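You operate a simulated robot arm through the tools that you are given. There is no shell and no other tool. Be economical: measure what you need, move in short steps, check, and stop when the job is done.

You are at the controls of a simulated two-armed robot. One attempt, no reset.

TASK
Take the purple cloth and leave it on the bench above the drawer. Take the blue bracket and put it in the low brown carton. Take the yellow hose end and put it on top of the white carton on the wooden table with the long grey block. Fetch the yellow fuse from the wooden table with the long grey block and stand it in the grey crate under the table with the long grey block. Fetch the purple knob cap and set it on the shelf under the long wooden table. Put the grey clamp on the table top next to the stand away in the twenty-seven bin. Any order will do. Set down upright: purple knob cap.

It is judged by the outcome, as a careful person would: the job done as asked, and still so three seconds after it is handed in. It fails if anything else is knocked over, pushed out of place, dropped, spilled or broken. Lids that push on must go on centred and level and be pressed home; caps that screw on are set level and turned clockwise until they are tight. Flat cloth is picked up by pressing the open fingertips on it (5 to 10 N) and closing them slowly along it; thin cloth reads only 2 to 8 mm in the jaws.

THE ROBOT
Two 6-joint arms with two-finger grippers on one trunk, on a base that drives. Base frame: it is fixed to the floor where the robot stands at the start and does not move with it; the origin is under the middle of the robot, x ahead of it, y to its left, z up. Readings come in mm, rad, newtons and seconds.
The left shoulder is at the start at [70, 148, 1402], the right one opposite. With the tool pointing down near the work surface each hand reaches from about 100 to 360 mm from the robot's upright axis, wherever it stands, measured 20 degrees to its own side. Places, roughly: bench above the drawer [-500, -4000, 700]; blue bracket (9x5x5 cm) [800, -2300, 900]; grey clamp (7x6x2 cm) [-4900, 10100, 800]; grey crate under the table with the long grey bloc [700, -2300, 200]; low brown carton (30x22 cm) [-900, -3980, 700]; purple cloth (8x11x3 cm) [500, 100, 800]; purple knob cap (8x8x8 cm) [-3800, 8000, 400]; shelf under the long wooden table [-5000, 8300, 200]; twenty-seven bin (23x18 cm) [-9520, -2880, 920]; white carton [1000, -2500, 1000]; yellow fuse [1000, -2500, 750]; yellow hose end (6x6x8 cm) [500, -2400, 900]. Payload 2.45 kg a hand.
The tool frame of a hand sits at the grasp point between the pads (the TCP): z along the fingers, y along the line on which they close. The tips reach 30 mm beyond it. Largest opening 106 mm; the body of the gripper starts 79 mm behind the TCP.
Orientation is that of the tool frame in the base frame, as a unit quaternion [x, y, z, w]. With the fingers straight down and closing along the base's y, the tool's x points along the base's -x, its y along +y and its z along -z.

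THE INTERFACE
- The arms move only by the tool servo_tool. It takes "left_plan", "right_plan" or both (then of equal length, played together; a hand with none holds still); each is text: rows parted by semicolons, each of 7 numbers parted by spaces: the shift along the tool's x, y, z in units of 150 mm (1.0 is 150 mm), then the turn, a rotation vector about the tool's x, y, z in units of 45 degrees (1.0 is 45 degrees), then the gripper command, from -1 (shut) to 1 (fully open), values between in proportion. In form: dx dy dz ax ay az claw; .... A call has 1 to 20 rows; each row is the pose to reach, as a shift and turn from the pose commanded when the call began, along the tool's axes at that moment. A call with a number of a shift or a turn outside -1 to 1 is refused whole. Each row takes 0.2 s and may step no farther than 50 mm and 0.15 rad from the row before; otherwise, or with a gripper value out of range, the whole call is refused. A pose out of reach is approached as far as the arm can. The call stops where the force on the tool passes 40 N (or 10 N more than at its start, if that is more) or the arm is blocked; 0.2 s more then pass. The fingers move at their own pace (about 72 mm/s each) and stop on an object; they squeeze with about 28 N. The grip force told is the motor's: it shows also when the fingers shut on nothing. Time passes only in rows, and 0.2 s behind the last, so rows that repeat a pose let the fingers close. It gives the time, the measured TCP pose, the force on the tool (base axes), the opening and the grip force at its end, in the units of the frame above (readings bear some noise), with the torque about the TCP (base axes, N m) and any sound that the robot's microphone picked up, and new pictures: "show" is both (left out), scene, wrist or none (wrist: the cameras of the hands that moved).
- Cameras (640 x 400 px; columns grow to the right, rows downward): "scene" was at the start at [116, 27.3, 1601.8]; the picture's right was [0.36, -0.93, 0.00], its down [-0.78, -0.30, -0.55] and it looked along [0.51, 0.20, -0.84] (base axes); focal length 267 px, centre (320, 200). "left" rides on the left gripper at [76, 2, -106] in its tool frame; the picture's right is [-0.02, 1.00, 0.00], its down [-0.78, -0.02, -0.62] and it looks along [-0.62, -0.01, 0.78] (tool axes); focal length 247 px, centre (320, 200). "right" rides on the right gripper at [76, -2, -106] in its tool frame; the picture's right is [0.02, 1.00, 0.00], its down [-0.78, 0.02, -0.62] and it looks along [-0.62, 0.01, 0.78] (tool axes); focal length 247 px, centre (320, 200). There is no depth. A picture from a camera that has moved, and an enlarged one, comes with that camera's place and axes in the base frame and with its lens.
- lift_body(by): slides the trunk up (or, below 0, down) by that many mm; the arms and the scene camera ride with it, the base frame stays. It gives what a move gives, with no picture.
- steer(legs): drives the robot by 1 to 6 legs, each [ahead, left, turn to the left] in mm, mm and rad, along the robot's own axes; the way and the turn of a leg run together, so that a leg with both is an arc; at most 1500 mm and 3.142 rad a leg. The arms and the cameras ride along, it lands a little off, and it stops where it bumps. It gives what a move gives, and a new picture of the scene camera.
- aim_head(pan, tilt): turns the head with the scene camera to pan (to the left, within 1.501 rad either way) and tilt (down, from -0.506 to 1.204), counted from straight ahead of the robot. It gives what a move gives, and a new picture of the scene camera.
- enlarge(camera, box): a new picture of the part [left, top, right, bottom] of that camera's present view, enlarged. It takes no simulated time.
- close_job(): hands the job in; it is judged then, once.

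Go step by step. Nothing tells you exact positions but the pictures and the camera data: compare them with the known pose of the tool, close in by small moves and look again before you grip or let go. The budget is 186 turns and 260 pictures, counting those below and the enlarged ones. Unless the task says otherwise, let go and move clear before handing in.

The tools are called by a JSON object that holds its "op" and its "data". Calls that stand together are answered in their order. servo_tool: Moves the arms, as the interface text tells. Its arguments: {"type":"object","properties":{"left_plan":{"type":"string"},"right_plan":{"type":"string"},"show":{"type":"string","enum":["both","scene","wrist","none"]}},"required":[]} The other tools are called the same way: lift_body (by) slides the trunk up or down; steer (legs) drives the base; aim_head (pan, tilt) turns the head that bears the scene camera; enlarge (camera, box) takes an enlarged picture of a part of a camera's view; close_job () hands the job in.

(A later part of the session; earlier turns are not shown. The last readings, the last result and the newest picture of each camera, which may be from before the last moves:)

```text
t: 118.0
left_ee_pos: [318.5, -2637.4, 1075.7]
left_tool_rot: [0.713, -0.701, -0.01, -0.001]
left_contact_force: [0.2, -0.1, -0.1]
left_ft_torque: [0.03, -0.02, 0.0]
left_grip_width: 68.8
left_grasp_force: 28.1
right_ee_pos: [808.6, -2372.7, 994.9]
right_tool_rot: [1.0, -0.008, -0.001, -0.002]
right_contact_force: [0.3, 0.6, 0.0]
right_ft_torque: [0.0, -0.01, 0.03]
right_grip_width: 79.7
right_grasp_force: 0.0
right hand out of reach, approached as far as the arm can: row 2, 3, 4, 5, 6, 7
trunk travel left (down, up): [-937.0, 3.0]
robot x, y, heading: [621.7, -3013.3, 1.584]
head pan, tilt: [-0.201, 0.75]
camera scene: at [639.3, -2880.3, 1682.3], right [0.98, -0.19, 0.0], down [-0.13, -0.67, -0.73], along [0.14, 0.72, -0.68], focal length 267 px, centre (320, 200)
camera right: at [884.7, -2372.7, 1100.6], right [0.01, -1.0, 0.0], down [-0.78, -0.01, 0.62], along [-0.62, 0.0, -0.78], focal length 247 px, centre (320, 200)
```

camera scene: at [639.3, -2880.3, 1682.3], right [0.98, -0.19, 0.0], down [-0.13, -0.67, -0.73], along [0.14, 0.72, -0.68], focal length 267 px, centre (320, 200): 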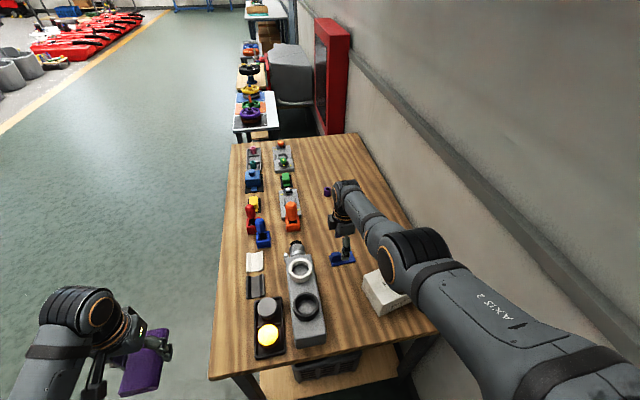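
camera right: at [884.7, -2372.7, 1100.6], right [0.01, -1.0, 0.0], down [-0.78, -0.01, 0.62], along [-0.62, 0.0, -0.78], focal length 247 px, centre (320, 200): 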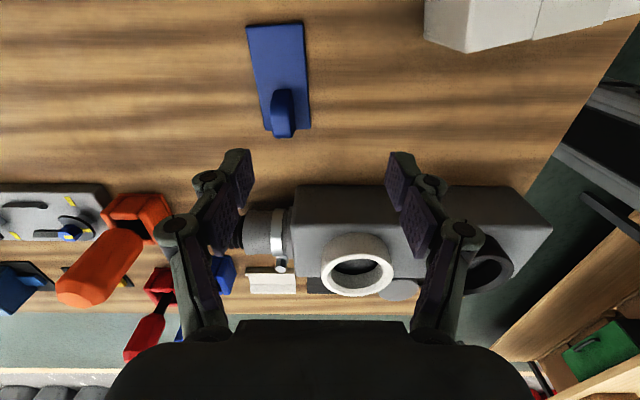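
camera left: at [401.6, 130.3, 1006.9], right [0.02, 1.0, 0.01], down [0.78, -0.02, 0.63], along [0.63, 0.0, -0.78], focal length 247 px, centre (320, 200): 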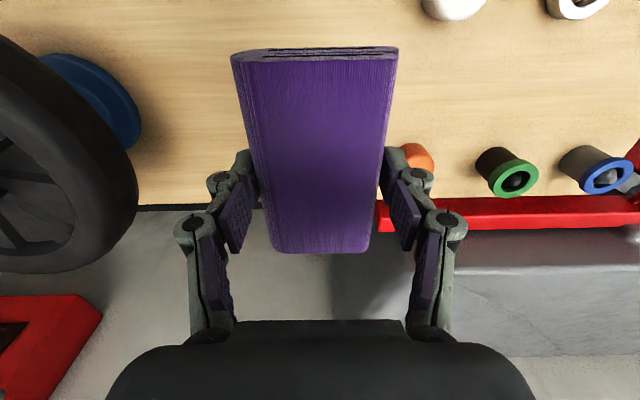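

The arm runs out of reach here and the elbow hovers near the carton, so I'll raise and pull the hand in, shift the base left and closer, then come back over the bracket.

{"op": "servo_tool", "data": {"right_plan": "0 0.2 -0.2 0 0 0 0.5; 0 0.4 -0.4 0 0 0 0.5; 0 0.5 -0.5 0 0 0 0.5; 0 0.5 -0.5 0 0 0 0.5", "show": "none"}}

{"op": "steer", "data": {"legs": [[0, 150, 0], [60, 0, 0]]}}

```text
t: 119.0
left_ee_pos: [319.6, -2637.1, 1075.9]
left_tool_rot: [0.713, -0.701, -0.01, 0.0]
left_contact_force: [-0.1, 0.3, -0.8]
left_ft_torque: [-0.02, 0.02, -0.02]
left_grip_width: 68.9
left_grasp_force: 28.3
right_ee_pos: [808.5, -2448.2, 1066.7]
right_tool_rot: [1.0, -0.009, 0.0, 0.0]
right_contact_force: [0.4, 0.4, 0.1]
right_ft_torque: [0.03, -0.01, 0.0]
right_grip_width: 79.5
right_grasp_force: 0.0
trunk travel left (down, up): [-937.0, 3.0]
robot x, y, heading: [624.5, -3012.7, 1.586]
head pan, tilt: [-0.201, 0.75]
```

```text
t: 120.9
left_ee_pos: [167.4, -2588.1, 1079.9]
left_tool_rot: [0.713, -0.701, -0.014, -0.002]
left_contact_force: [-0.3, -1.4, -0.3]
left_ft_torque: [0.09, 0.03, 0.04]
left_grip_width: 68.8
left_grasp_force: 27.4
right_ee_pos: [654.6, -2397.9, 1071.3]
right_tool_rot: [1.0, -0.008, -0.001, -0.005]
right_contact_force: [0.4, 0.0, 0.2]
right_ft_torque: [0.07, 0.02, -0.02]
right_grip_width: 79.5
right_grasp_force: 0.1
trunk travel left (down, up): [-937.0, 3.0]
robot x, y, heading: [474.4, -2956.9, 1.591]
head pan, tilt: [-0.201, 0.75]
camera scene: at [489.4, -2835.7, 1683.4], right [0.98, -0.18, 0.0], down [-0.13, -0.67, -0.74], along [0.13, 0.72, -0.68], focal length 267 px, centre (320, 200)
```

scene: 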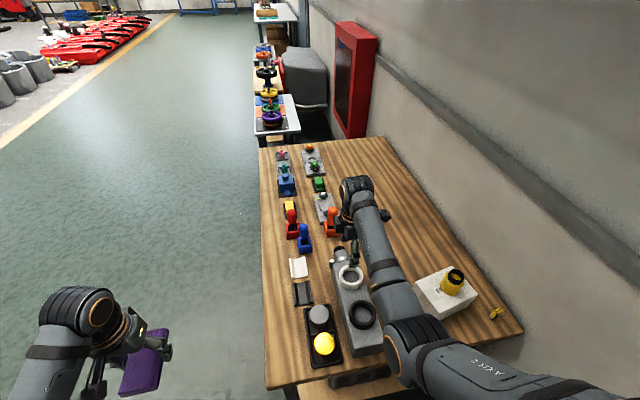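

{"op": "servo_tool", "data": {"right_plan": "0.25 -0.1 0 0 0 0 0.5; 0.5 -0.2 0 0 0 0 0.5; 0.75 -0.3 0 0 0 0 0.5; 0.98 -0.4 0 0 0 0 0.5; 0.98 -0.4 0 0 0 0 0.5", "show": "both"}}

```text
t: 122.1
left_ee_pos: [167.3, -2582.5, 1077.0]
left_tool_rot: [0.713, -0.701, -0.011, -0.001]
left_contact_force: [0.2, 0.1, -0.5]
left_ft_torque: [0.07, -0.02, 0.02]
left_grip_width: 68.9
left_grasp_force: 28.0
right_ee_pos: [802.4, -2333.0, 1068.6]
right_tool_rot: [1.0, -0.007, -0.001, -0.003]
right_contact_force: [0.1, -0.5, 0.2]
right_ft_torque: [0.02, 0.0, 0.01]
right_grip_width: 79.3
right_grasp_force: 0.1
trunk travel left (down, up): [-937.0, 3.0]
robot x, y, heading: [475.1, -2953.3, 1.59]
head pan, tilt: [-0.201, 0.75]
camera scene: at [487.2, -2826.2, 1682.5], right [0.98, -0.18, 0.0], down [-0.13, -0.67, -0.73], along [0.13, 0.72, -0.68], focal length 267 px, centre (320, 200)
camera right: at [879.6, -2333.4, 1174.0], right [0.01, -1.0, 0.0], down [-0.78, -0.01, 0.62], along [-0.62, 0.0, -0.78], focal length 247 px, centre (320, 200)
```

scene: 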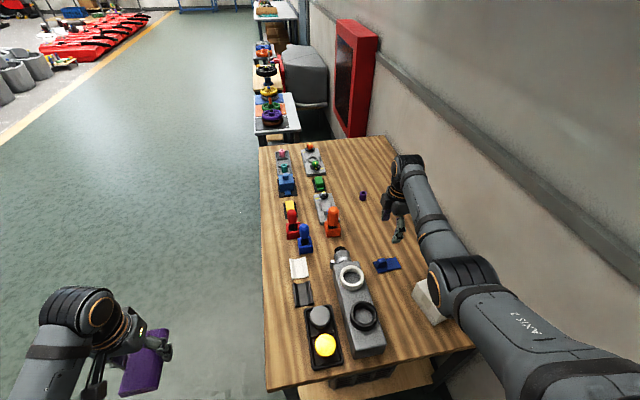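
right: 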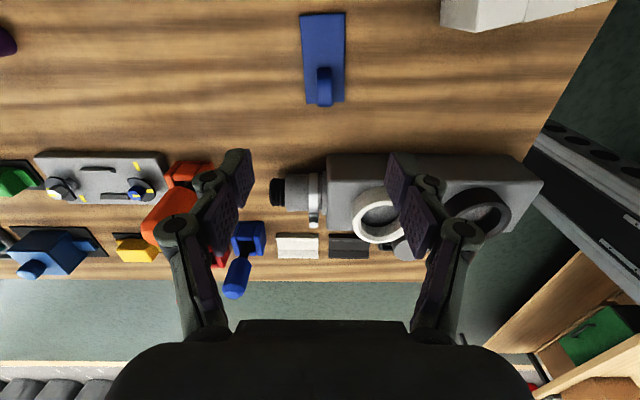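

{"op": "servo_tool", "data": {"right_plan": "0 0.03 0.25 0 0 0 0.5; 0 0.03 0.5 0 0 0 0.5; 0 0.03 0.75 0 0 0 0.5; 0 0.03 0.75 0 0 0 0.5", "show": "both"}}

```text
t: 123.1
left_ee_pos: [166.2, -2581.0, 1075.9]
left_tool_rot: [0.713, -0.701, -0.011, -0.001]
left_contact_force: [-0.2, -0.7, -0.3]
left_ft_torque: [0.05, 0.03, 0.04]
left_grip_width: 68.8
left_grasp_force: 27.6
right_ee_pos: [798.2, -2342.4, 956.9]
right_tool_rot: [1.0, -0.007, -0.001, -0.002]
right_contact_force: [0.2, 0.6, 0.1]
right_ft_torque: [-0.02, -0.01, -0.01]
right_grip_width: 79.6
right_grasp_force: 0.0
right hand out of reach, approached as far as the arm can: row 3, 4
trunk travel left (down, up): [-937.0, 3.0]
robot x, y, heading: [473.5, -2954.3, 1.587]
head pan, tilt: [-0.201, 0.75]
camera scene: at [487.4, -2824.4, 1682.4], right [0.98, -0.18, 0.0], down [-0.13, -0.67, -0.73], along [0.13, 0.72, -0.68], focal length 267 px, centre (320, 200)
camera right: at [875.1, -2344.3, 1063.6], right [0.01, -1.0, 0.0], down [-0.78, -0.01, 0.62], along [-0.62, 0.0, -0.78], focal length 247 px, centre (320, 200)
```

scene: 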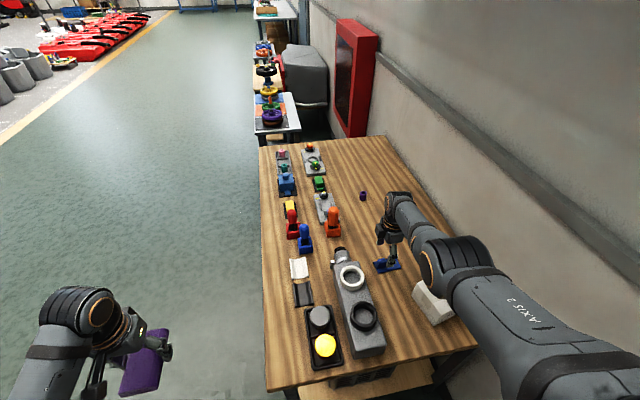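
right: 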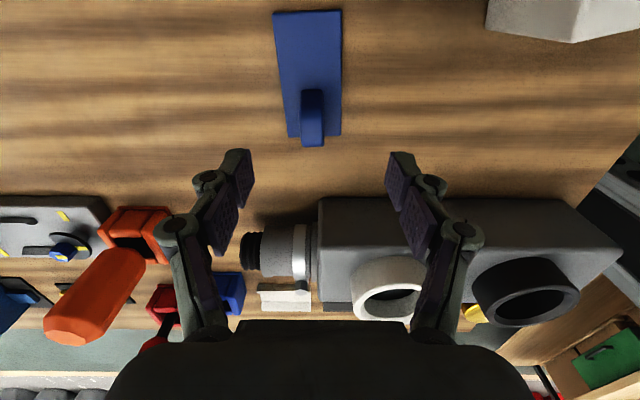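

{"op": "lift_body", "data": {"by": -45}}

{"op": "servo_tool", "data": {"right_plan": "0.03 -0.02 0 0 0 0 0.3; 0.03 -0.02 0 0 0 0 0.1; 0.03 -0.02 0 0 0 0 0.1", "show": "both"}}

```text
t: 124.0
left_ee_pos: [165.7, -2581.7, 1030.8]
left_tool_rot: [0.713, -0.701, -0.011, 0.0]
left_contact_force: [0.6, -0.5, -0.8]
left_ft_torque: [0.02, 0.0, 0.03]
left_grip_width: 68.9
left_grasp_force: 27.9
right_ee_pos: [798.0, -2344.8, 912.7]
right_tool_rot: [1.0, -0.008, -0.001, -0.002]
right_contact_force: [-0.6, 0.0, -0.5]
right_ft_torque: [0.01, -0.01, 0.01]
right_grip_width: 79.5
right_grasp_force: 0.1
trunk travel left (down, up): [-892.0, 48.0]
robot x, y, heading: [470.4, -2957.7, 1.586]
head pan, tilt: [-0.201, 0.75]
```

```text
t: 124.8
left_ee_pos: [166.2, -2581.3, 1030.3]
left_tool_rot: [0.713, -0.701, -0.009, -0.001]
left_contact_force: [-0.3, 1.0, -1.2]
left_ft_torque: [0.0, -0.02, 0.02]
left_grip_width: 69.0
left_grasp_force: 28.1
right_ee_pos: [801.9, -2343.9, 913.5]
right_tool_rot: [1.0, -0.008, 0.0, -0.002]
right_contact_force: [-0.3, -0.8, 0.4]
right_ft_torque: [-0.03, 0.03, 0.0]
right_grip_width: 58.3
right_grasp_force: 0.1
trunk travel left (down, up): [-892.0, 48.0]
robot x, y, heading: [473.5, -2958.1, 1.583]
head pan, tilt: [-0.201, 0.75]
camera scene: at [487.0, -2824.2, 1637.4], right [0.98, -0.18, 0.0], down [-0.13, -0.67, -0.73], along [0.13, 0.72, -0.68], focal length 267 px, centre (320, 200)
camera right: at [878.4, -2343.8, 1020.1], right [0.01, -1.0, 0.0], down [-0.78, -0.01, 0.62], along [-0.62, 0.0, -0.78], focal length 247 px, centre (320, 200)
```

scene: 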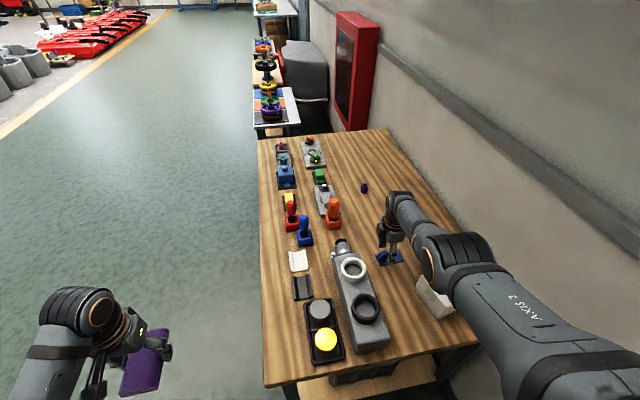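
right: 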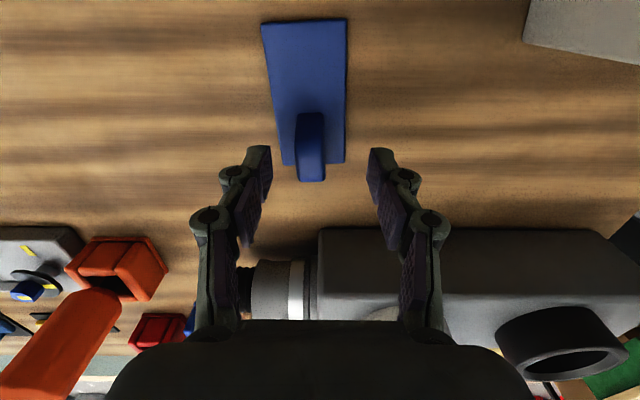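

{"op": "servo_tool", "data": {"right_plan": "0 -0.04 -0.02 0 0 0 0.1; 0 -0.04 -0.02 0 0 0 -0.2; 0 -0.04 -0.02 0 0 0 -0.5; 0 -0.04 -0.02 0 0 0 -0.8; 0 -0.04 -0.02 0 0 0 -1; 0 -0.04 -0.02 0 0 0 -1", "show": "wrist"}}

```text
t: 126.2
left_ee_pos: [166.6, -2581.1, 1030.3]
left_tool_rot: [0.713, -0.701, -0.011, -0.001]
left_contact_force: [-0.5, -1.1, -1.1]
left_ft_torque: [0.0, -0.03, -0.03]
left_grip_width: 68.8
left_grasp_force: 27.8
right_ee_pos: [801.0, -2340.3, 917.9]
right_tool_rot: [1.0, -0.008, -0.001, -0.001]
right_contact_force: [0.2, 0.3, -2.0]
right_ft_torque: [0.0, 0.01, -0.03]
right_grip_width: 17.5
right_grasp_force: 27.8
right hand out of reach, approached as far as the arm can: row 1, 2, 3, 4, 5, 6
trunk travel left (down, up): [-892.0, 48.0]
robot x, y, heading: [470.2, -2960.2, 1.589]
head pan, tilt: [-0.201, 0.75]
camera right: at [876.7, -2341.1, 1023.8], right [0.01, -1.0, 0.0], down [-0.78, -0.01, 0.62], along [-0.62, 0.0, -0.78], focal length 247 px, centre (320, 200)
```

right: 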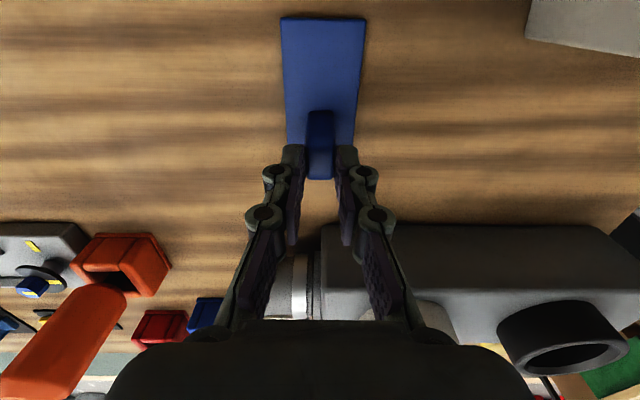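

The fin is gripped (17.5 mm). I'll lift with the trunk and then draw the hand back.

{"op": "lift_body", "data": {"by": 46}}

{"op": "servo_tool", "data": {"right_plan": "0 0 -0.25 0 0 0 -1; 0 0.1 -0.5 0 0 0 -1; 0 0.3 -0.7 0 0 0 -1; 0 0.55 -0.8 0 0 0 -1; 0 0.8 -0.8 0 0 0 -1; 0 0.8 -0.8 0 0 0 -1", "show": "both"}}

```text
t: 127.1
left_ee_pos: [165.8, -2580.8, 1077.1]
left_tool_rot: [0.714, -0.7, -0.01, 0.0]
left_contact_force: [0.3, 0.3, -0.4]
left_ft_torque: [0.02, 0.01, 0.01]
left_grip_width: 68.8
left_grasp_force: 28.0
right_ee_pos: [800.2, -2340.0, 963.2]
right_tool_rot: [1.0, -0.008, -0.001, 0.0]
right_contact_force: [-0.6, 0.0, -1.8]
right_ft_torque: [0.02, 0.01, 0.01]
right_grip_width: 17.4
right_grasp_force: 28.1
trunk travel left (down, up): [-938.0, 2.0]
robot x, y, heading: [473.8, -2954.9, 1.58]
head pan, tilt: [-0.201, 0.75]
```

```text
t: 128.5
left_ee_pos: [166.4, -2580.9, 1077.0]
left_tool_rot: [0.713, -0.701, -0.009, 0.0]
left_contact_force: [0.0, -1.0, -0.6]
left_ft_torque: [0.0, 0.0, -0.01]
left_grip_width: 68.7
left_grasp_force: 28.2
right_ee_pos: [797.4, -2460.2, 1082.7]
right_tool_rot: [1.0, -0.008, -0.001, -0.002]
right_contact_force: [0.6, 0.9, -1.5]
right_ft_torque: [-0.02, 0.03, 0.0]
right_grip_width: 17.4
right_grasp_force: 28.3
trunk travel left (down, up): [-938.0, 2.0]
robot x, y, heading: [471.2, -2955.5, 1.587]
head pan, tilt: [-0.201, 0.75]
camera scene: at [486.9, -2822.6, 1683.2], right [0.98, -0.18, 0.0], down [-0.13, -0.67, -0.73], along [0.13, 0.72, -0.68], focal length 267 px, centre (320, 200)
camera right: at [875.2, -2461.2, 1188.2], right [0.01, -1.0, 0.0], down [-0.78, -0.01, 0.62], along [-0.62, 0.0, -0.78], focal length 247 px, centre (320, 200)
```

scene: 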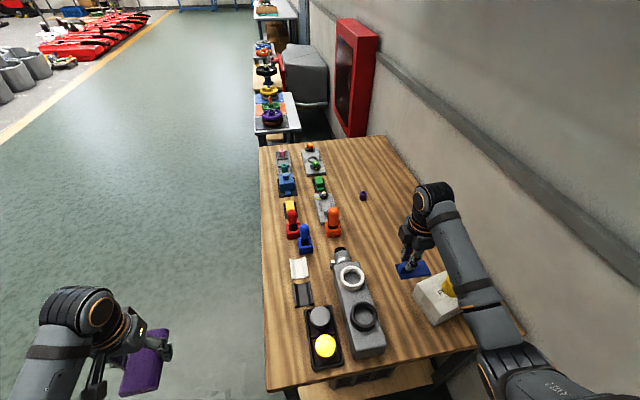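
right: 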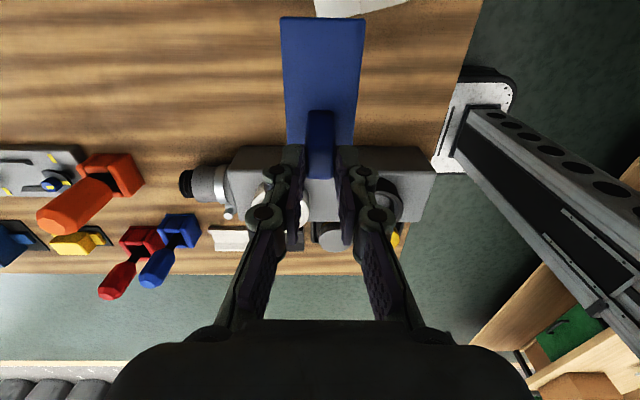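

Both items are in hand. I'll back off, drive to open floor and turn round to face the bench.

{"op": "steer", "data": {"legs": [[-130, 0, 0], [0, 1180, 0], [400, 0, 0], [0, 0, 3.125]]}}

{"op": "aim_head", "data": {"pan": 0.0, "tilt": 0.4}}

```text
t: 144.9
left_ee_pos: [-412.4, -3070.9, 1077.5]
left_tool_rot: [0.702, 0.712, 0.0, 0.01]
left_contact_force: [0.4, -0.1, -0.5]
left_ft_torque: [0.01, 0.01, 0.01]
left_grip_width: 69.1
left_grasp_force: 27.7
right_ee_pos: [-1044.8, -3186.2, 1082.3]
right_tool_rot: [0.01, 1.0, -0.001, 0.001]
right_contact_force: [0.9, 0.4, -1.9]
right_ft_torque: [-0.02, -0.01, 0.0]
right_grip_width: 17.5
right_grasp_force: 28.1
trunk travel left (down, up): [-938.0, 2.0]
robot x, y, heading: [-717.3, -2692.2, -1.563]
head pan, tilt: [-0.201, 0.75]
camera scene: at [-731.2, -2822.7, 1683.3], right [-0.98, 0.19, 0.0], down [0.13, 0.67, -0.73], along [-0.14, -0.72, -0.68], focal length 267 px, centre (320, 200)
```

scene: 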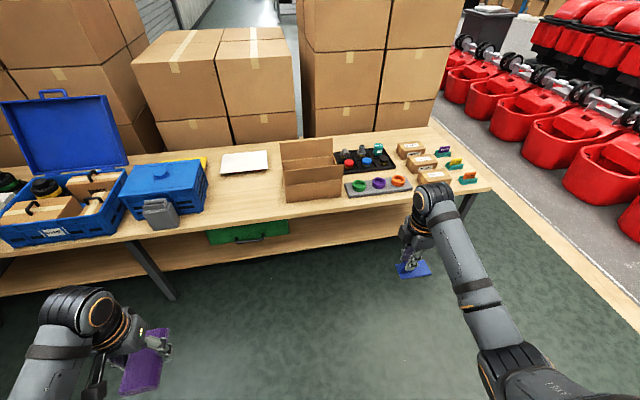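

```text
t: 145.8
left_ee_pos: [-411.5, -3070.6, 1076.7]
left_tool_rot: [0.702, 0.712, -0.001, 0.01]
left_contact_force: [-0.5, 0.6, -0.6]
left_ft_torque: [0.02, 0.0, 0.01]
left_grip_width: 68.9
left_grasp_force: 27.8
right_ee_pos: [-1044.3, -3186.2, 1083.0]
right_tool_rot: [0.01, 1.0, 0.0, 0.001]
right_contact_force: [-0.4, -0.4, -1.6]
right_ft_torque: [0.01, 0.0, 0.0]
right_grip_width: 17.6
right_grasp_force: 27.9
trunk travel left (down, up): [-938.0, 2.0]
robot x, y, heading: [-718.0, -2691.3, -1.558]
head pan, tilt: [0.0, 0.4]
camera scene: at [-714.4, -2833.9, 1714.3], right [-1.0, -0.01, 0.0], down [0.0, 0.39, -0.92], along [0.01, -0.92, -0.39], focal length 267 px, centre (320, 200)
```

scene: 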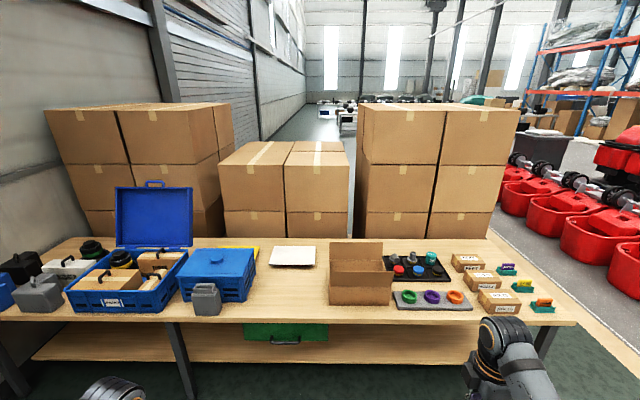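

The bench is ahead: green drawer under x≈−550 with clear bench above it, and the open low brown carton at about x −900. I'll drive closer and lower the view angle.

{"op": "steer", "data": {"legs": [[480, 0, 0]]}}

{"op": "aim_head", "data": {"pan": 0.0, "tilt": 0.8}}

```text
t: 148.6
left_ee_pos: [-408.3, -3547.0, 1078.4]
left_tool_rot: [0.703, 0.711, -0.001, 0.01]
left_contact_force: [0.2, -0.2, -0.8]
left_ft_torque: [-0.01, 0.03, 0.03]
left_grip_width: 68.8
left_grasp_force: 28.2
right_ee_pos: [-1041.9, -3663.1, 1083.3]
right_tool_rot: [0.011, 1.0, -0.001, 0.001]
right_contact_force: [0.6, -0.3, -1.0]
right_ft_torque: [-0.01, -0.07, 0.02]
right_grip_width: 17.4
right_grasp_force: 27.8
trunk travel left (down, up): [-938.0, 2.0]
robot x, y, heading: [-709.5, -3172.5, -1.56]
head pan, tilt: [0.0, 0.4]
camera scene: at [-710.5, -3309.8, 1714.6], right [-1.0, -0.01, 0.0], down [0.0, 0.39, -0.92], along [0.01, -0.92, -0.39], focal length 267 px, centre (320, 200)
```

scene: 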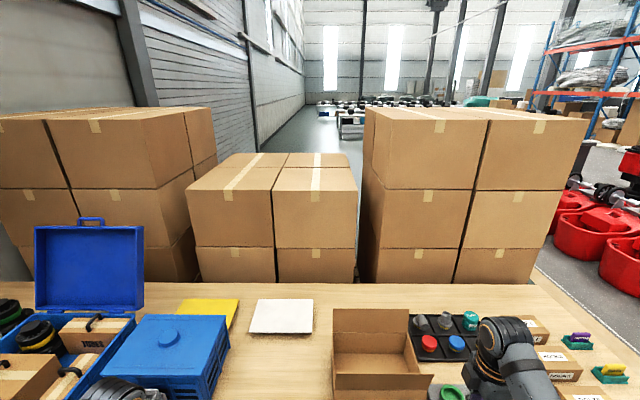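

```text
t: 149.5
left_ee_pos: [-407.8, -3549.0, 1075.6]
left_tool_rot: [0.703, 0.711, 0.001, 0.01]
left_contact_force: [0.4, -0.3, -0.1]
left_ft_torque: [0.02, -0.01, 0.0]
left_grip_width: 68.8
left_grasp_force: 28.0
right_ee_pos: [-1041.2, -3664.4, 1082.3]
right_tool_rot: [0.011, 1.0, -0.001, 0.002]
right_contact_force: [-0.4, -0.1, -2.0]
right_ft_torque: [0.04, -0.02, 0.02]
right_grip_width: 17.6
right_grasp_force: 27.9
trunk travel left (down, up): [-938.0, 2.0]
robot x, y, heading: [-712.1, -3172.3, -1.562]
head pan, tilt: [0.0, 0.799]
camera scene: at [-710.5, -3300.9, 1679.3], right [-1.0, -0.01, 0.0], down [-0.01, 0.72, -0.7], along [0.01, -0.7, -0.72], focal length 267 px, centre (320, 200)
```

scene: 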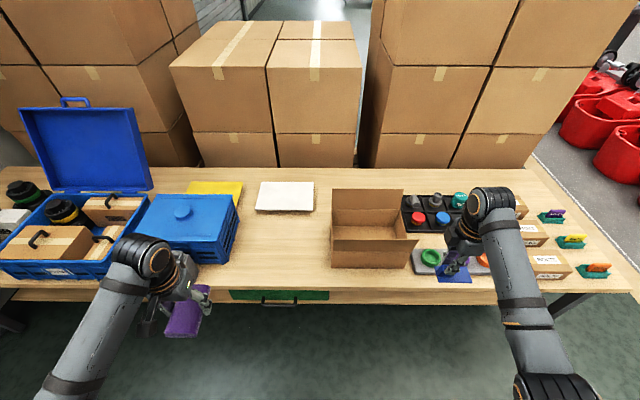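

Bench top is at z≈700, the carton centre about [−908, −3985] with rim z≈880. I'll raise the right hand and bring the left hand inward, ready to set the cloth down above the drawer first.

{"op": "servo_tool", "data": {"left_plan": "0 -0.2 0 0 0 0 -1; 0 -0.4 0 0 0 0 -1; 0 -0.6 0 0 0 0 -1; 0 -0.8 0 0 0 0 -1; 0 -0.9 0 0 0 0 -1", "right_plan": "0 0 -0.2 0 0 0 -1; 0 0 -0.4 0 0 0 -1; 0 0 -0.6 0 0 0 -1; 0 0 -0.8 0 0 0 -1; 0 0 -0.9 0 0 0 -1", "show": "none"}}

{"op": "steer", "data": {"legs": [[270, 0, 0]]}}

{"op": "enlarge", "data": {"camera": "left", "box": [0, 0, 640, 400]}}

```text
t: 150.8
left_ee_pos: [-485.2, -3552.6, 1072.2]
left_tool_rot: [0.705, 0.704, 0.053, 0.064]
left_contact_force: [0.2, 0.0, -1.2]
left_ft_torque: [0.02, 0.08, 0.04]
left_grip_width: 69.2
left_grasp_force: 28.1
left hand out of reach, approached as far as the arm can: row 2, 3
right_ee_pos: [-1082.9, -3623.2, 1180.5]
right_tool_rot: [0.012, 1.0, -0.009, 0.004]
right_contact_force: [0.4, -0.3, -1.5]
right_ft_torque: [0.02, 0.03, 0.02]
right_grip_width: 17.6
right_grasp_force: 27.7
right hand out of reach, approached as far as the arm can: row 2, 3, 4, 5
trunk travel left (down, up): [-938.0, 2.0]
robot x, y, heading: [-711.8, -3169.3, -1.56]
head pan, tilt: [0.0, 0.799]
stopped in row 5 (left hand): the arm was blocked; the commanded pose is now the measured one
```

```text
t: 152.8
left_ee_pos: [-483.8, -3823.3, 1075.6]
left_tool_rot: [0.704, 0.705, 0.051, 0.066]
left_contact_force: [-0.1, 0.9, -0.1]
left_ft_torque: [0.0, -0.03, 0.0]
left_grip_width: 68.8
left_grasp_force: 28.1
right_ee_pos: [-1081.3, -3896.7, 1181.5]
right_tool_rot: [0.01, 1.0, -0.01, 0.005]
right_contact_force: [0.1, 0.0, -1.9]
right_ft_torque: [-0.02, -0.02, 0.0]
right_grip_width: 17.4
right_grasp_force: 28.3
trunk travel left (down, up): [-938.0, 2.0]
robot x, y, heading: [-712.4, -3445.7, -1.559]
head pan, tilt: [0.0, 0.799]
camera scene: at [-707.7, -3571.2, 1679.6], right [-1.0, -0.01, 0.0], down [-0.01, 0.72, -0.7], along [0.01, -0.7, -0.72], focal length 267 px, centre (320, 200)
```

scene: 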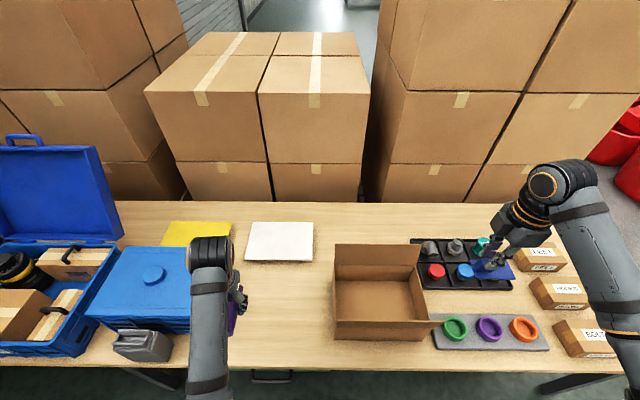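

```text
1.00 times, centred on (320, 200) of left (not enlarged: the box is as wide or as high as the picture)
camera zoom: at [-499.4, -3744.8, 1179.1], right [0.99, -0.02, 0.17], down [-0.12, -0.77, 0.63], along [0.12, -0.64, -0.76], focal length 247 px, centre (320, 200)
```

zoom: 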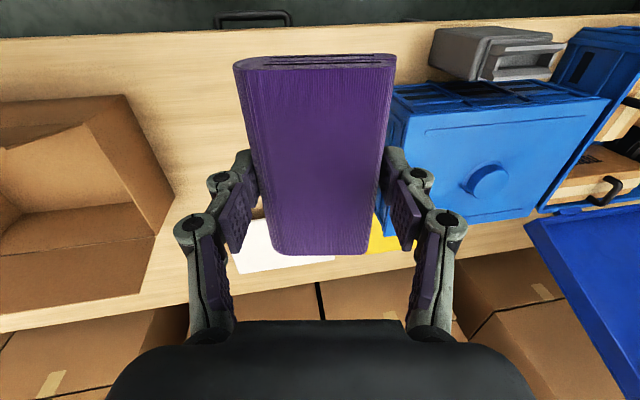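

{"op": "steer", "data": {"legs": [[95, -62, 0]]}}

{"op": "servo_tool", "data": {"left_plan": "0 0 0.1 0.11 0.013 0 -1; 0 0 0.2 0.211 0.027 0 -1; 0 0 0.4 0.211 0.027 0 -1; 0 0 0.6 0.211 0.027 0 -1; 0 0 0.8 0.211 0.027 0 -1; 0 0 0.8 0.211 0.027 0 -1", "show": "both"}}

```text
t: 154.0
left_ee_pos: [-542.4, -3917.5, 1074.1]
left_tool_rot: [0.705, 0.704, 0.051, 0.066]
left_contact_force: [-0.1, 0.6, -0.9]
left_ft_torque: [-0.01, 0.01, 0.02]
left_grip_width: 68.9
left_grasp_force: 28.1
right_ee_pos: [-1139.3, -3990.5, 1181.8]
right_tool_rot: [0.01, 1.0, -0.01, 0.005]
right_contact_force: [0.4, 0.2, -0.9]
right_ft_torque: [-0.01, 0.01, -0.02]
right_grip_width: 17.6
right_grasp_force: 27.9
trunk travel left (down, up): [-938.0, 2.0]
robot x, y, heading: [-772.1, -3538.9, -1.559]
head pan, tilt: [0.0, 0.799]
camera scene: at [-766.2, -3664.6, 1679.7], right [-1.0, -0.01, 0.0], down [-0.01, 0.72, -0.7], along [0.01, -0.7, -0.72], focal length 267 px, centre (320, 200)
```

scene: 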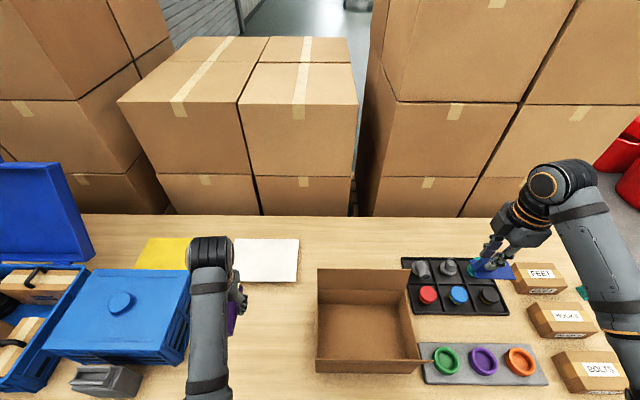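

```text
t: 155.4
left_ee_pos: [-524.6, -3922.2, 956.0]
left_tool_rot: [0.706, 0.708, 0.003, 0.0]
left_contact_force: [0.3, -0.8, -1.3]
left_ft_torque: [-0.01, -0.02, -0.02]
left_grip_width: 68.8
left_grasp_force: 28.2
right_ee_pos: [-1142.7, -3994.0, 1180.7]
right_tool_rot: [0.01, 1.0, -0.009, 0.005]
right_contact_force: [-0.7, -0.6, -1.8]
right_ft_torque: [0.01, -0.01, -0.01]
right_grip_width: 17.3
right_grasp_force: 27.9
trunk travel left (down, up): [-938.0, 2.0]
robot x, y, heading: [-768.3, -3544.1, -1.559]
head pan, tilt: [0.0, 0.799]
camera scene: at [-769.6, -3669.5, 1679.3], right [-1.0, -0.01, 0.0], down [-0.01, 0.72, -0.7], along [0.01, -0.7, -0.72], focal length 267 px, centre (320, 200)
camera left: at [-522.8, -3847.1, 1062.7], right [1.0, -0.02, 0.0], down [-0.02, -0.79, 0.62], along [-0.01, -0.62, -0.79], focal length 247 px, centre (320, 200)
```

scene: 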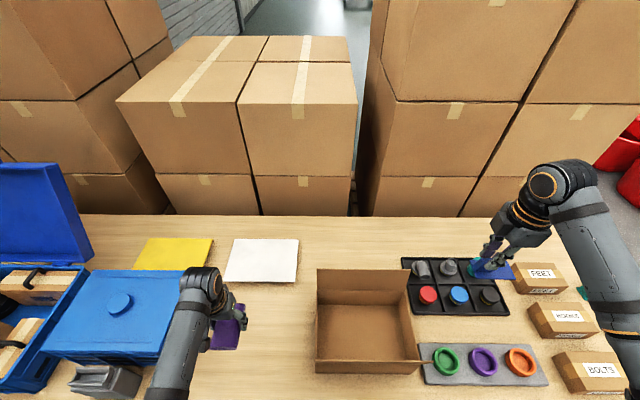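
left: 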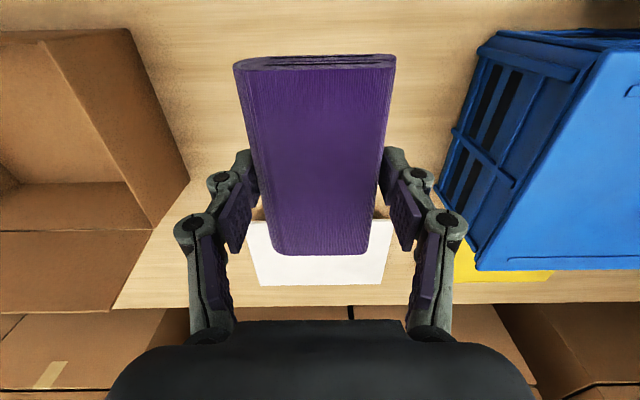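

{"op": "servo_tool", "data": {"left_plan": "0 -0.03 0.2 0 0 0 -1; 0 -0.06 0.4 0 0 0 -1; 0 -0.06 0.6 0 0 0 -1; 0 -0.06 0.8 0 0 0 -1; 0 -0.06 0.9 0 0 0 -1; 0 -0.06 0.9 0 0 0 -1", "show": "both"}}

```text
t: 156.8
left_ee_pos: [-534.1, -3921.5, 821.0]
left_tool_rot: [0.707, 0.707, 0.002, 0.001]
left_contact_force: [1.0, -0.2, 0.0]
left_ft_torque: [0.0, 0.0, 0.03]
left_grip_width: 69.0
left_grasp_force: 28.0
right_ee_pos: [-1142.2, -3992.6, 1180.5]
right_tool_rot: [0.009, 1.0, -0.01, 0.005]
right_contact_force: [0.6, -0.3, -2.0]
right_ft_torque: [-0.04, -0.01, -0.03]
right_grip_width: 17.3
right_grasp_force: 27.7
trunk travel left (down, up): [-938.0, 2.0]
robot x, y, heading: [-773.1, -3539.0, -1.564]
head pan, tilt: [0.0, 0.799]
camera scene: at [-769.0, -3668.7, 1679.3], right [-1.0, -0.01, 0.0], down [-0.01, 0.72, -0.7], along [0.01, -0.7, -0.72], focal length 267 px, centre (320, 200)
camera left: at [-531.1, -3845.1, 927.7], right [1.0, -0.02, 0.0], down [-0.02, -0.79, 0.62], along [-0.01, -0.62, -0.79], focal length 247 px, centre (320, 200)
```

scene: 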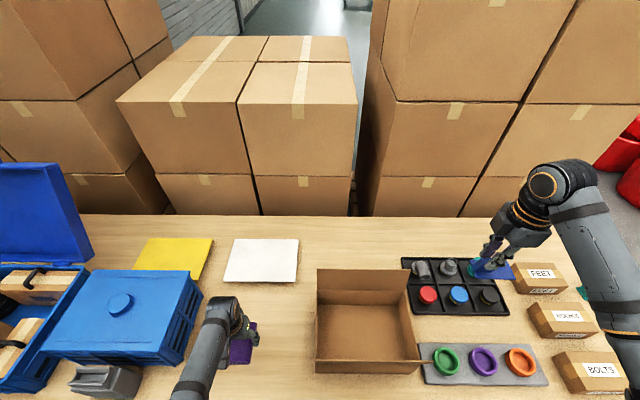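
left: 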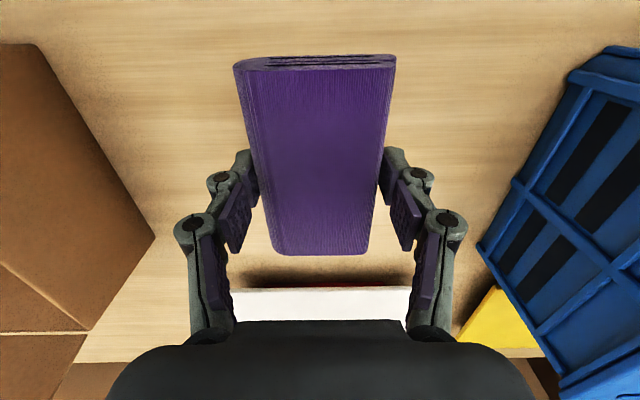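

{"op": "servo_tool", "data": {"left_plan": "0 0 0.15 0 0 0 -1; 0 0 0.3 0 0 0 -1; 0 0 0.36 0 0 0 -1; 0 0 0.42 0 0 0 -1; 0 0 0.46 0 0 0 -1; 0 0 0.49 0 0 0 -1; 0 0 0.52 0 0 0 -1; 0 0 0.55 0 0 0 -1; 0 0 0.58 0 0 0 -1", "show": "wrist"}}

```text
t: 158.8
left_ee_pos: [-531.8, -3921.9, 734.2]
left_tool_rot: [0.707, 0.707, 0.002, 0.0]
left_contact_force: [-0.1, -0.5, -1.1]
left_ft_torque: [0.01, 0.01, 0.0]
left_grip_width: 68.9
left_grasp_force: 28.3
right_ee_pos: [-1141.9, -3992.1, 1179.5]
right_tool_rot: [0.009, 1.0, -0.008, 0.005]
right_contact_force: [-0.5, 0.2, -1.7]
right_ft_torque: [-0.01, -0.02, -0.01]
right_grip_width: 17.5
right_grasp_force: 28.1
trunk travel left (down, up): [-938.0, 2.0]
robot x, y, heading: [-768.9, -3538.4, -1.558]
head pan, tilt: [0.0, 0.799]
camera left: at [-530.2, -3845.3, 840.5], right [1.0, -0.02, 0.0], down [-0.02, -0.79, 0.62], along [-0.01, -0.62, -0.79], focal length 247 px, centre (320, 200)
```

left: 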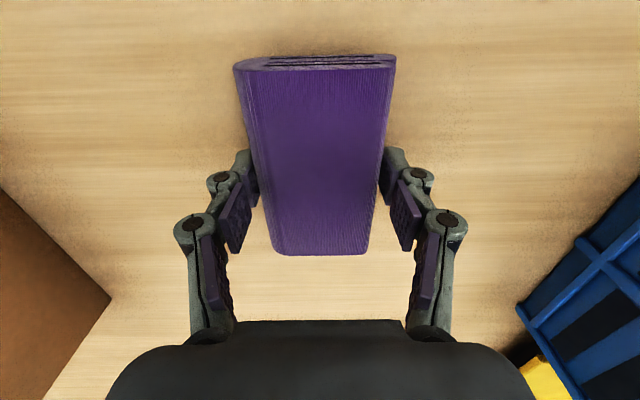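

{"op": "servo_tool", "data": {"left_plan": "0 0 0.04 0 0 0 -1; 0 0 0.08 0 0 0 -1; 0 0 0.12 0 0 0 -1; 0 0 0.15 0 0 0 -1; 0 0 0.18 0 0 0 -1; 0 0 0.21 0 0 0 -1; 0 0 0.24 0 0 0 -1; 0 0 0.27 0 0 0 -1; 0 0 0.3 0 0 0 -1", "show": "wrist"}}

```text
t: 159.4
left_ee_pos: [-533.5, -3920.4, 724.7]
left_tool_rot: [0.707, 0.707, 0.002, 0.002]
left_contact_force: [-0.5, 12.2, 36.5]
left_ft_torque: [0.1, 0.97, -0.5]
left_grip_width: 69.1
left_grasp_force: 27.7
right_ee_pos: [-1143.1, -3988.8, 1182.8]
right_tool_rot: [0.009, 1.0, -0.012, 0.006]
right_contact_force: [-0.8, -0.6, -1.8]
right_ft_torque: [0.0, -0.02, -0.03]
right_grip_width: 17.7
right_grasp_force: 27.9
trunk travel left (down, up): [-938.0, 2.0]
robot x, y, heading: [-766.9, -3540.3, -1.562]
head pan, tilt: [0.0, 0.799]
stopped in row 3 (left hand): the force on the tool passed its limit at 42 N (the readings are from after the stop); the commanded pose is now the measured one
camera left: at [-530.6, -3844.4, 832.3], right [1.0, -0.02, 0.0], down [-0.02, -0.78, 0.62], along [-0.01, -0.62, -0.78], focal length 247 px, centre (320, 200)
```

left: 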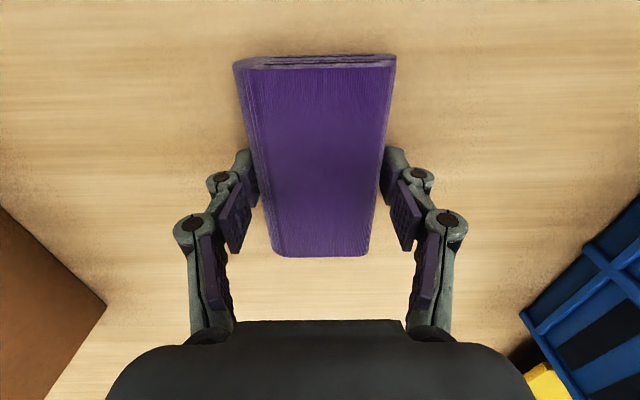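

Contact with the bench; I'll ease up slightly and open.

{"op": "servo_tool", "data": {"left_plan": "0 0 -0.02 0 0 0 -1; 0 0 -0.02 0 0 0 0; 0 0 -0.02 0 0 0 0.6; 0 0 -0.02 0 0 0 1; 0 0 -0.02 0 0 0 1; 0 0 -0.2 0 0 0 1; 0 0 -0.45 0 0 0 1; 0 0 -0.7 0 0 0 1; 0 0 -0.95 0 0 0 1; 0 0 -0.95 0 0 0 1", "show": "both"}}

```text
t: 161.6
left_ee_pos: [-533.6, -3921.4, 864.3]
left_tool_rot: [0.707, 0.707, 0.002, 0.001]
left_contact_force: [0.1, -0.4, -0.2]
left_ft_torque: [-0.02, 0.01, 0.0]
left_grip_width: 105.9
left_grasp_force: 0.1
right_ee_pos: [-1141.6, -3993.2, 1179.8]
right_tool_rot: [0.01, 1.0, -0.009, 0.006]
right_contact_force: [0.2, 0.0, -2.4]
right_ft_torque: [-0.02, -0.02, 0.02]
right_grip_width: 17.4
right_grasp_force: 27.8
trunk travel left (down, up): [-938.0, 2.0]
robot x, y, heading: [-768.8, -3539.9, -1.559]
head pan, tilt: [0.0, 0.799]
camera scene: at [-768.7, -3668.7, 1679.3], right [-1.0, -0.01, 0.0], down [-0.01, 0.72, -0.7], along [0.01, -0.7, -0.72], focal length 267 px, centre (320, 200)
camera left: at [-531.7, -3846.3, 971.4], right [1.0, -0.02, 0.0], down [-0.02, -0.78, 0.62], along [-0.01, -0.62, -0.78], focal length 247 px, centre (320, 200)
```

scene: 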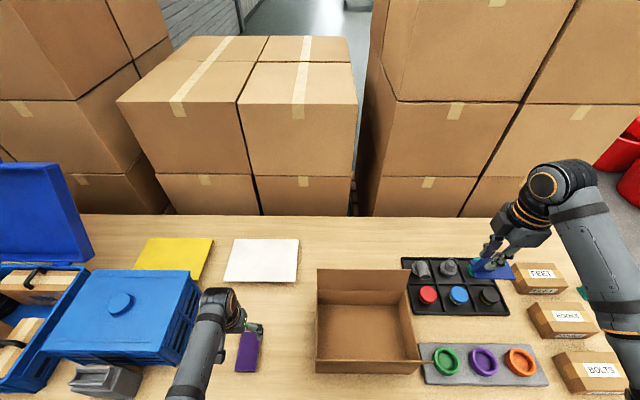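
left: 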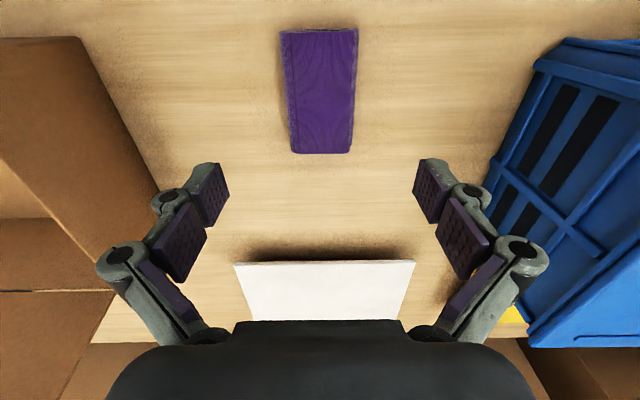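

The cloth lies flat above the drawer. Now I'll raise the left hand and bring the bracket over the carton.

{"op": "servo_tool", "data": {"left_plan": "0 0 -0.3 0 0 0 1; 0 0 -0.6 0 0 0 1; 0 0.2 -0.8 0 0 0 1; 0 0.5 -0.8 0 0 0 1; 0 0.5 -0.8 0 0 0 1", "right_plan": "-0.3 0 0 0 0 0 -1; -0.6 0 0 0 0 0 -1; -0.9 0 0.2 0 0 0 -1; -0.98 0 0.4 0 0 0 -1; -0.98 0 0.4 0 0 0 -1", "show": "none"}}

{"op": "servo_tool", "data": {"right_plan": "-0.3 0 0 0 0 0 -1; -0.6 0 0 0 0 0 -1; -0.75 0 0.1 0 0 0 -1; -0.75 0 0.2 0 0 0 -1; -0.75 0 0.2 0 0 0 -1", "show": "both"}}

```text
refused: row 3 steps farther than a row can; nothing moved
```

```text
t: 162.8
left_ee_pos: [-533.2, -3922.8, 864.1]
left_tool_rot: [0.707, 0.707, 0.002, 0.001]
left_contact_force: [-0.2, 0.3, -0.1]
left_ft_torque: [-0.01, -0.05, 0.0]
left_grip_width: 105.9
left_grasp_force: 0.1
right_ee_pos: [-1067.9, -3988.5, 1104.1]
right_tool_rot: [0.009, 1.0, -0.012, 0.006]
right_contact_force: [-0.3, -0.4, -1.9]
right_ft_torque: [-0.02, -0.01, 0.01]
right_grip_width: 17.8
right_grasp_force: 28.2
right hand out of reach, approached as far as the arm can: row 1, 2, 3, 4, 5
trunk travel left (down, up): [-938.0, 2.0]
robot x, y, heading: [-768.5, -3537.8, -1.562]
head pan, tilt: [0.0, 0.799]
camera scene: at [-769.0, -3668.3, 1679.4], right [-1.0, -0.01, 0.0], down [-0.01, 0.72, -0.7], along [0.01, -0.7, -0.72], focal length 267 px, centre (320, 200)
camera right: at [-1144.9, -3988.2, 1209.4], right [0.0, 1.0, -0.02], down [0.78, 0.02, 0.63], along [0.63, -0.02, -0.78], focal length 247 px, centre (320, 200)
```

scene: 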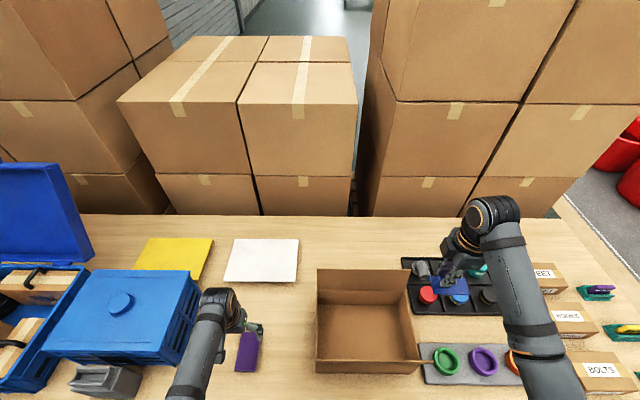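
right: 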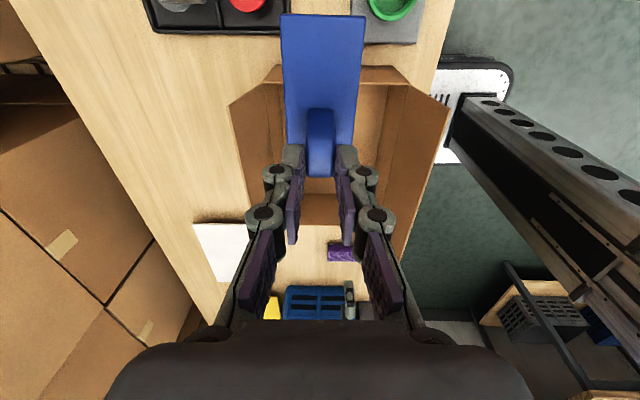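

{"op": "servo_tool", "data": {"left_plan": "0 0 -0.2 0 0 0 1; 0 0 -0.4 0 0 0 1; 0 0 -0.6 0 0 0 1; 0 0 -0.8 0 0 0 1; 0 0 -0.95 0 0 0 1", "right_plan": "-0.2 0 0 0 0 0 -1; -0.4 0 0 0 0 0 -1; -0.6 0 0 0 0 0 -1; -0.8 0 0 0 0 0 -1; -0.98 0 0 0 0 0 -1", "show": "none"}}

{"op": "servo_tool", "data": {"right_plan": "-0.1 0 0 0 0 0 -1; -0.25 0 0 0 0 0 -1; -0.25 0 0.2 0 0 0 -1; -0.25 0 0.2 0 0 0 -1", "show": "both"}}

```text
t: 164.2
left_ee_pos: [-534.7, -3925.1, 1007.5]
left_tool_rot: [0.708, 0.706, 0.002, 0.0]
left_contact_force: [0.1, 0.2, 0.0]
left_ft_torque: [0.0, -0.02, -0.01]
left_grip_width: 105.9
left_grasp_force: 0.1
right_ee_pos: [-956.8, -3995.7, 1085.7]
right_tool_rot: [0.017, 0.999, -0.013, -0.04]
right_contact_force: [0.0, -0.2, -1.0]
right_ft_torque: [-0.01, -0.1, -0.03]
right_grip_width: 17.6
right_grasp_force: 27.6
right hand out of reach, approached as far as the arm can: row 1, 2, 3, 4, 5
trunk travel left (down, up): [-938.0, 2.0]
robot x, y, heading: [-768.8, -3541.3, -1.563]
head pan, tilt: [0.0, 0.799]
stopped in row 5 (right hand): the arm was blocked; the commanded pose is now the measured one
```

```text
t: 165.0
left_ee_pos: [-532.8, -3925.2, 1006.8]
left_tool_rot: [0.707, 0.707, 0.002, 0.001]
left_contact_force: [0.9, 0.2, -0.4]
left_ft_torque: [0.0, 0.0, -0.05]
left_grip_width: 106.1
left_grasp_force: 0.1
right_ee_pos: [-980.9, -4003.7, 1072.1]
right_tool_rot: [0.027, 0.993, -0.021, -0.109]
right_contact_force: [0.1, 0.2, -1.4]
right_ft_torque: [0.01, -0.04, 0.01]
right_grip_width: 17.3
right_grasp_force: 27.5
trunk travel left (down, up): [-938.0, 2.0]
robot x, y, heading: [-767.8, -3541.3, -1.564]
head pan, tilt: [0.0, 0.799]
stopped in row 3 (right hand): the arm was blocked; the commanded pose is now the measured one
camera scene: at [-769.0, -3669.4, 1679.3], right [-1.0, -0.01, 0.0], down [-0.01, 0.72, -0.7], along [0.01, -0.7, -0.72], focal length 267 px, centre (320, 200)
camera right: at [-1032.2, -3998.6, 1192.3], right [0.03, 1.0, -0.04], down [0.9, -0.01, 0.44], along [0.44, -0.05, -0.9], focal length 247 px, centre (320, 200)
```

scene: 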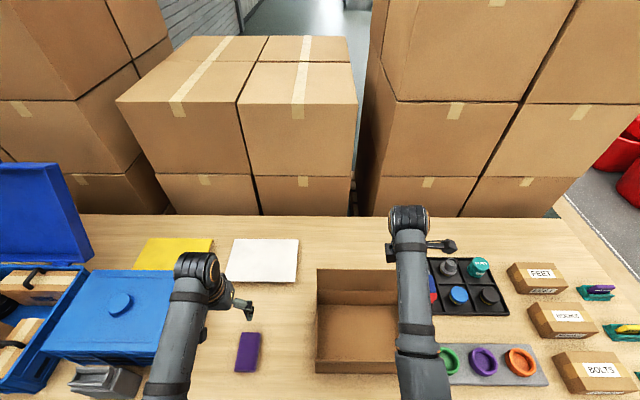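
right: 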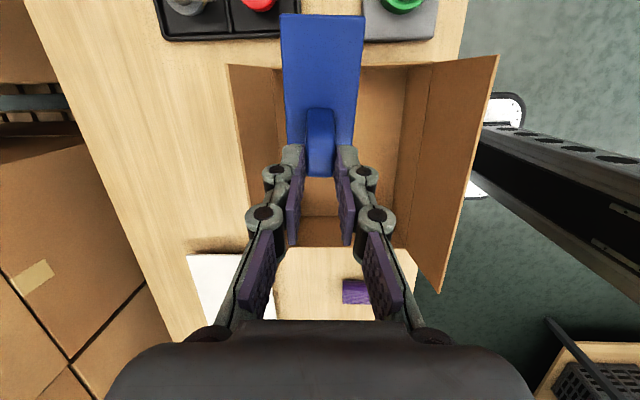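

{"op": "steer", "data": {"legs": [[0, 100, 0]]}}

{"op": "servo_tool", "data": {"right_plan": "0 0 0 -0.026 -0.14 0 -1; 0 0 0 -0.053 -0.278 0 -1; 0 0 0 -0.053 -0.278 0 -1", "show": "both"}}

```text
t: 166.1
left_ee_pos: [-437.2, -3925.4, 1007.2]
left_tool_rot: [0.708, 0.706, 0.003, 0.001]
left_contact_force: [-0.6, -0.2, 0.4]
left_ft_torque: [0.02, -0.02, -0.04]
left_grip_width: 106.0
left_grasp_force: 0.1
right_ee_pos: [-884.9, -4003.5, 1072.1]
right_tool_rot: [0.027, 0.994, -0.022, -0.108]
right_contact_force: [0.5, 0.3, -0.8]
right_ft_torque: [-0.02, -0.07, -0.01]
right_grip_width: 17.4
right_grasp_force: 28.0
trunk travel left (down, up): [-938.0, 2.0]
robot x, y, heading: [-668.8, -3536.2, -1.564]
head pan, tilt: [0.0, 0.799]
camera scene: at [-674.4, -3667.9, 1679.3], right [-1.0, -0.01, 0.0], down [0.0, 0.72, -0.7], along [0.01, -0.7, -0.72], focal length 267 px, centre (320, 200)
```

scene: 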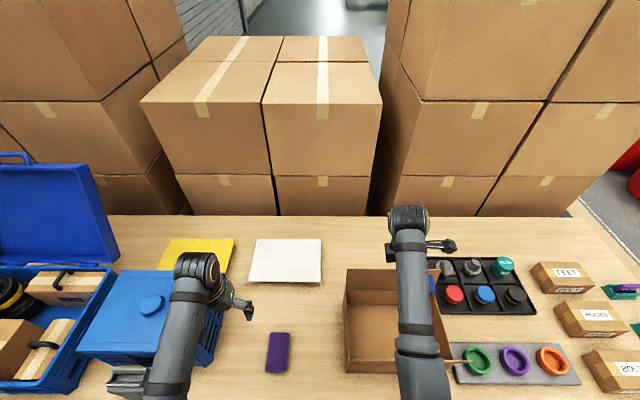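

```text
t: 166.9
left_ee_pos: [-433.0, -3924.6, 1005.6]
left_tool_rot: [0.707, 0.707, 0.001, 0.0]
left_contact_force: [0.2, 0.3, 0.4]
left_ft_torque: [0.03, 0.06, 0.04]
left_grip_width: 106.1
left_grasp_force: 0.1
right_ee_pos: [-880.3, -4003.7, 1072.1]
right_tool_rot: [0.027, 1.0, -0.004, 0.0]
right_contact_force: [0.3, 0.4, -2.6]
right_ft_torque: [0.03, 0.05, 0.02]
right_grip_width: 17.3
right_grasp_force: 28.1
trunk travel left (down, up): [-938.0, 2.0]
robot x, y, heading: [-669.2, -3534.3, -1.559]
head pan, tilt: [0.0, 0.799]
camera scene: at [-665.9, -3667.6, 1679.3], right [-1.0, -0.01, 0.0], down [-0.01, 0.72, -0.7], along [0.0, -0.7, -0.72], focal length 267 px, centre (320, 200)
camera right: at [-955.5, -4000.3, 1179.1], right [0.03, 1.0, -0.01], down [0.78, -0.02, 0.62], along [0.62, -0.03, -0.78], focal length 247 px, centre (320, 200)
```

scene: 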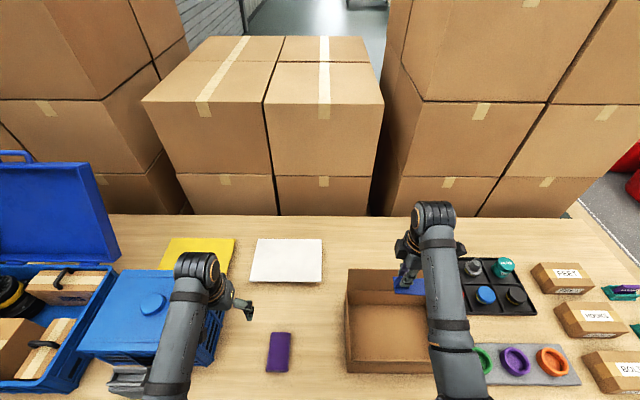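
right: 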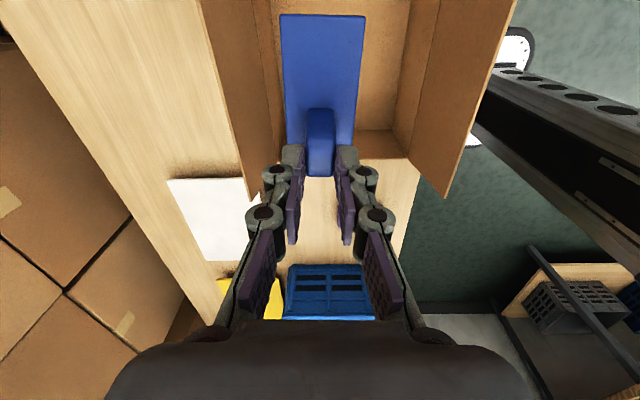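

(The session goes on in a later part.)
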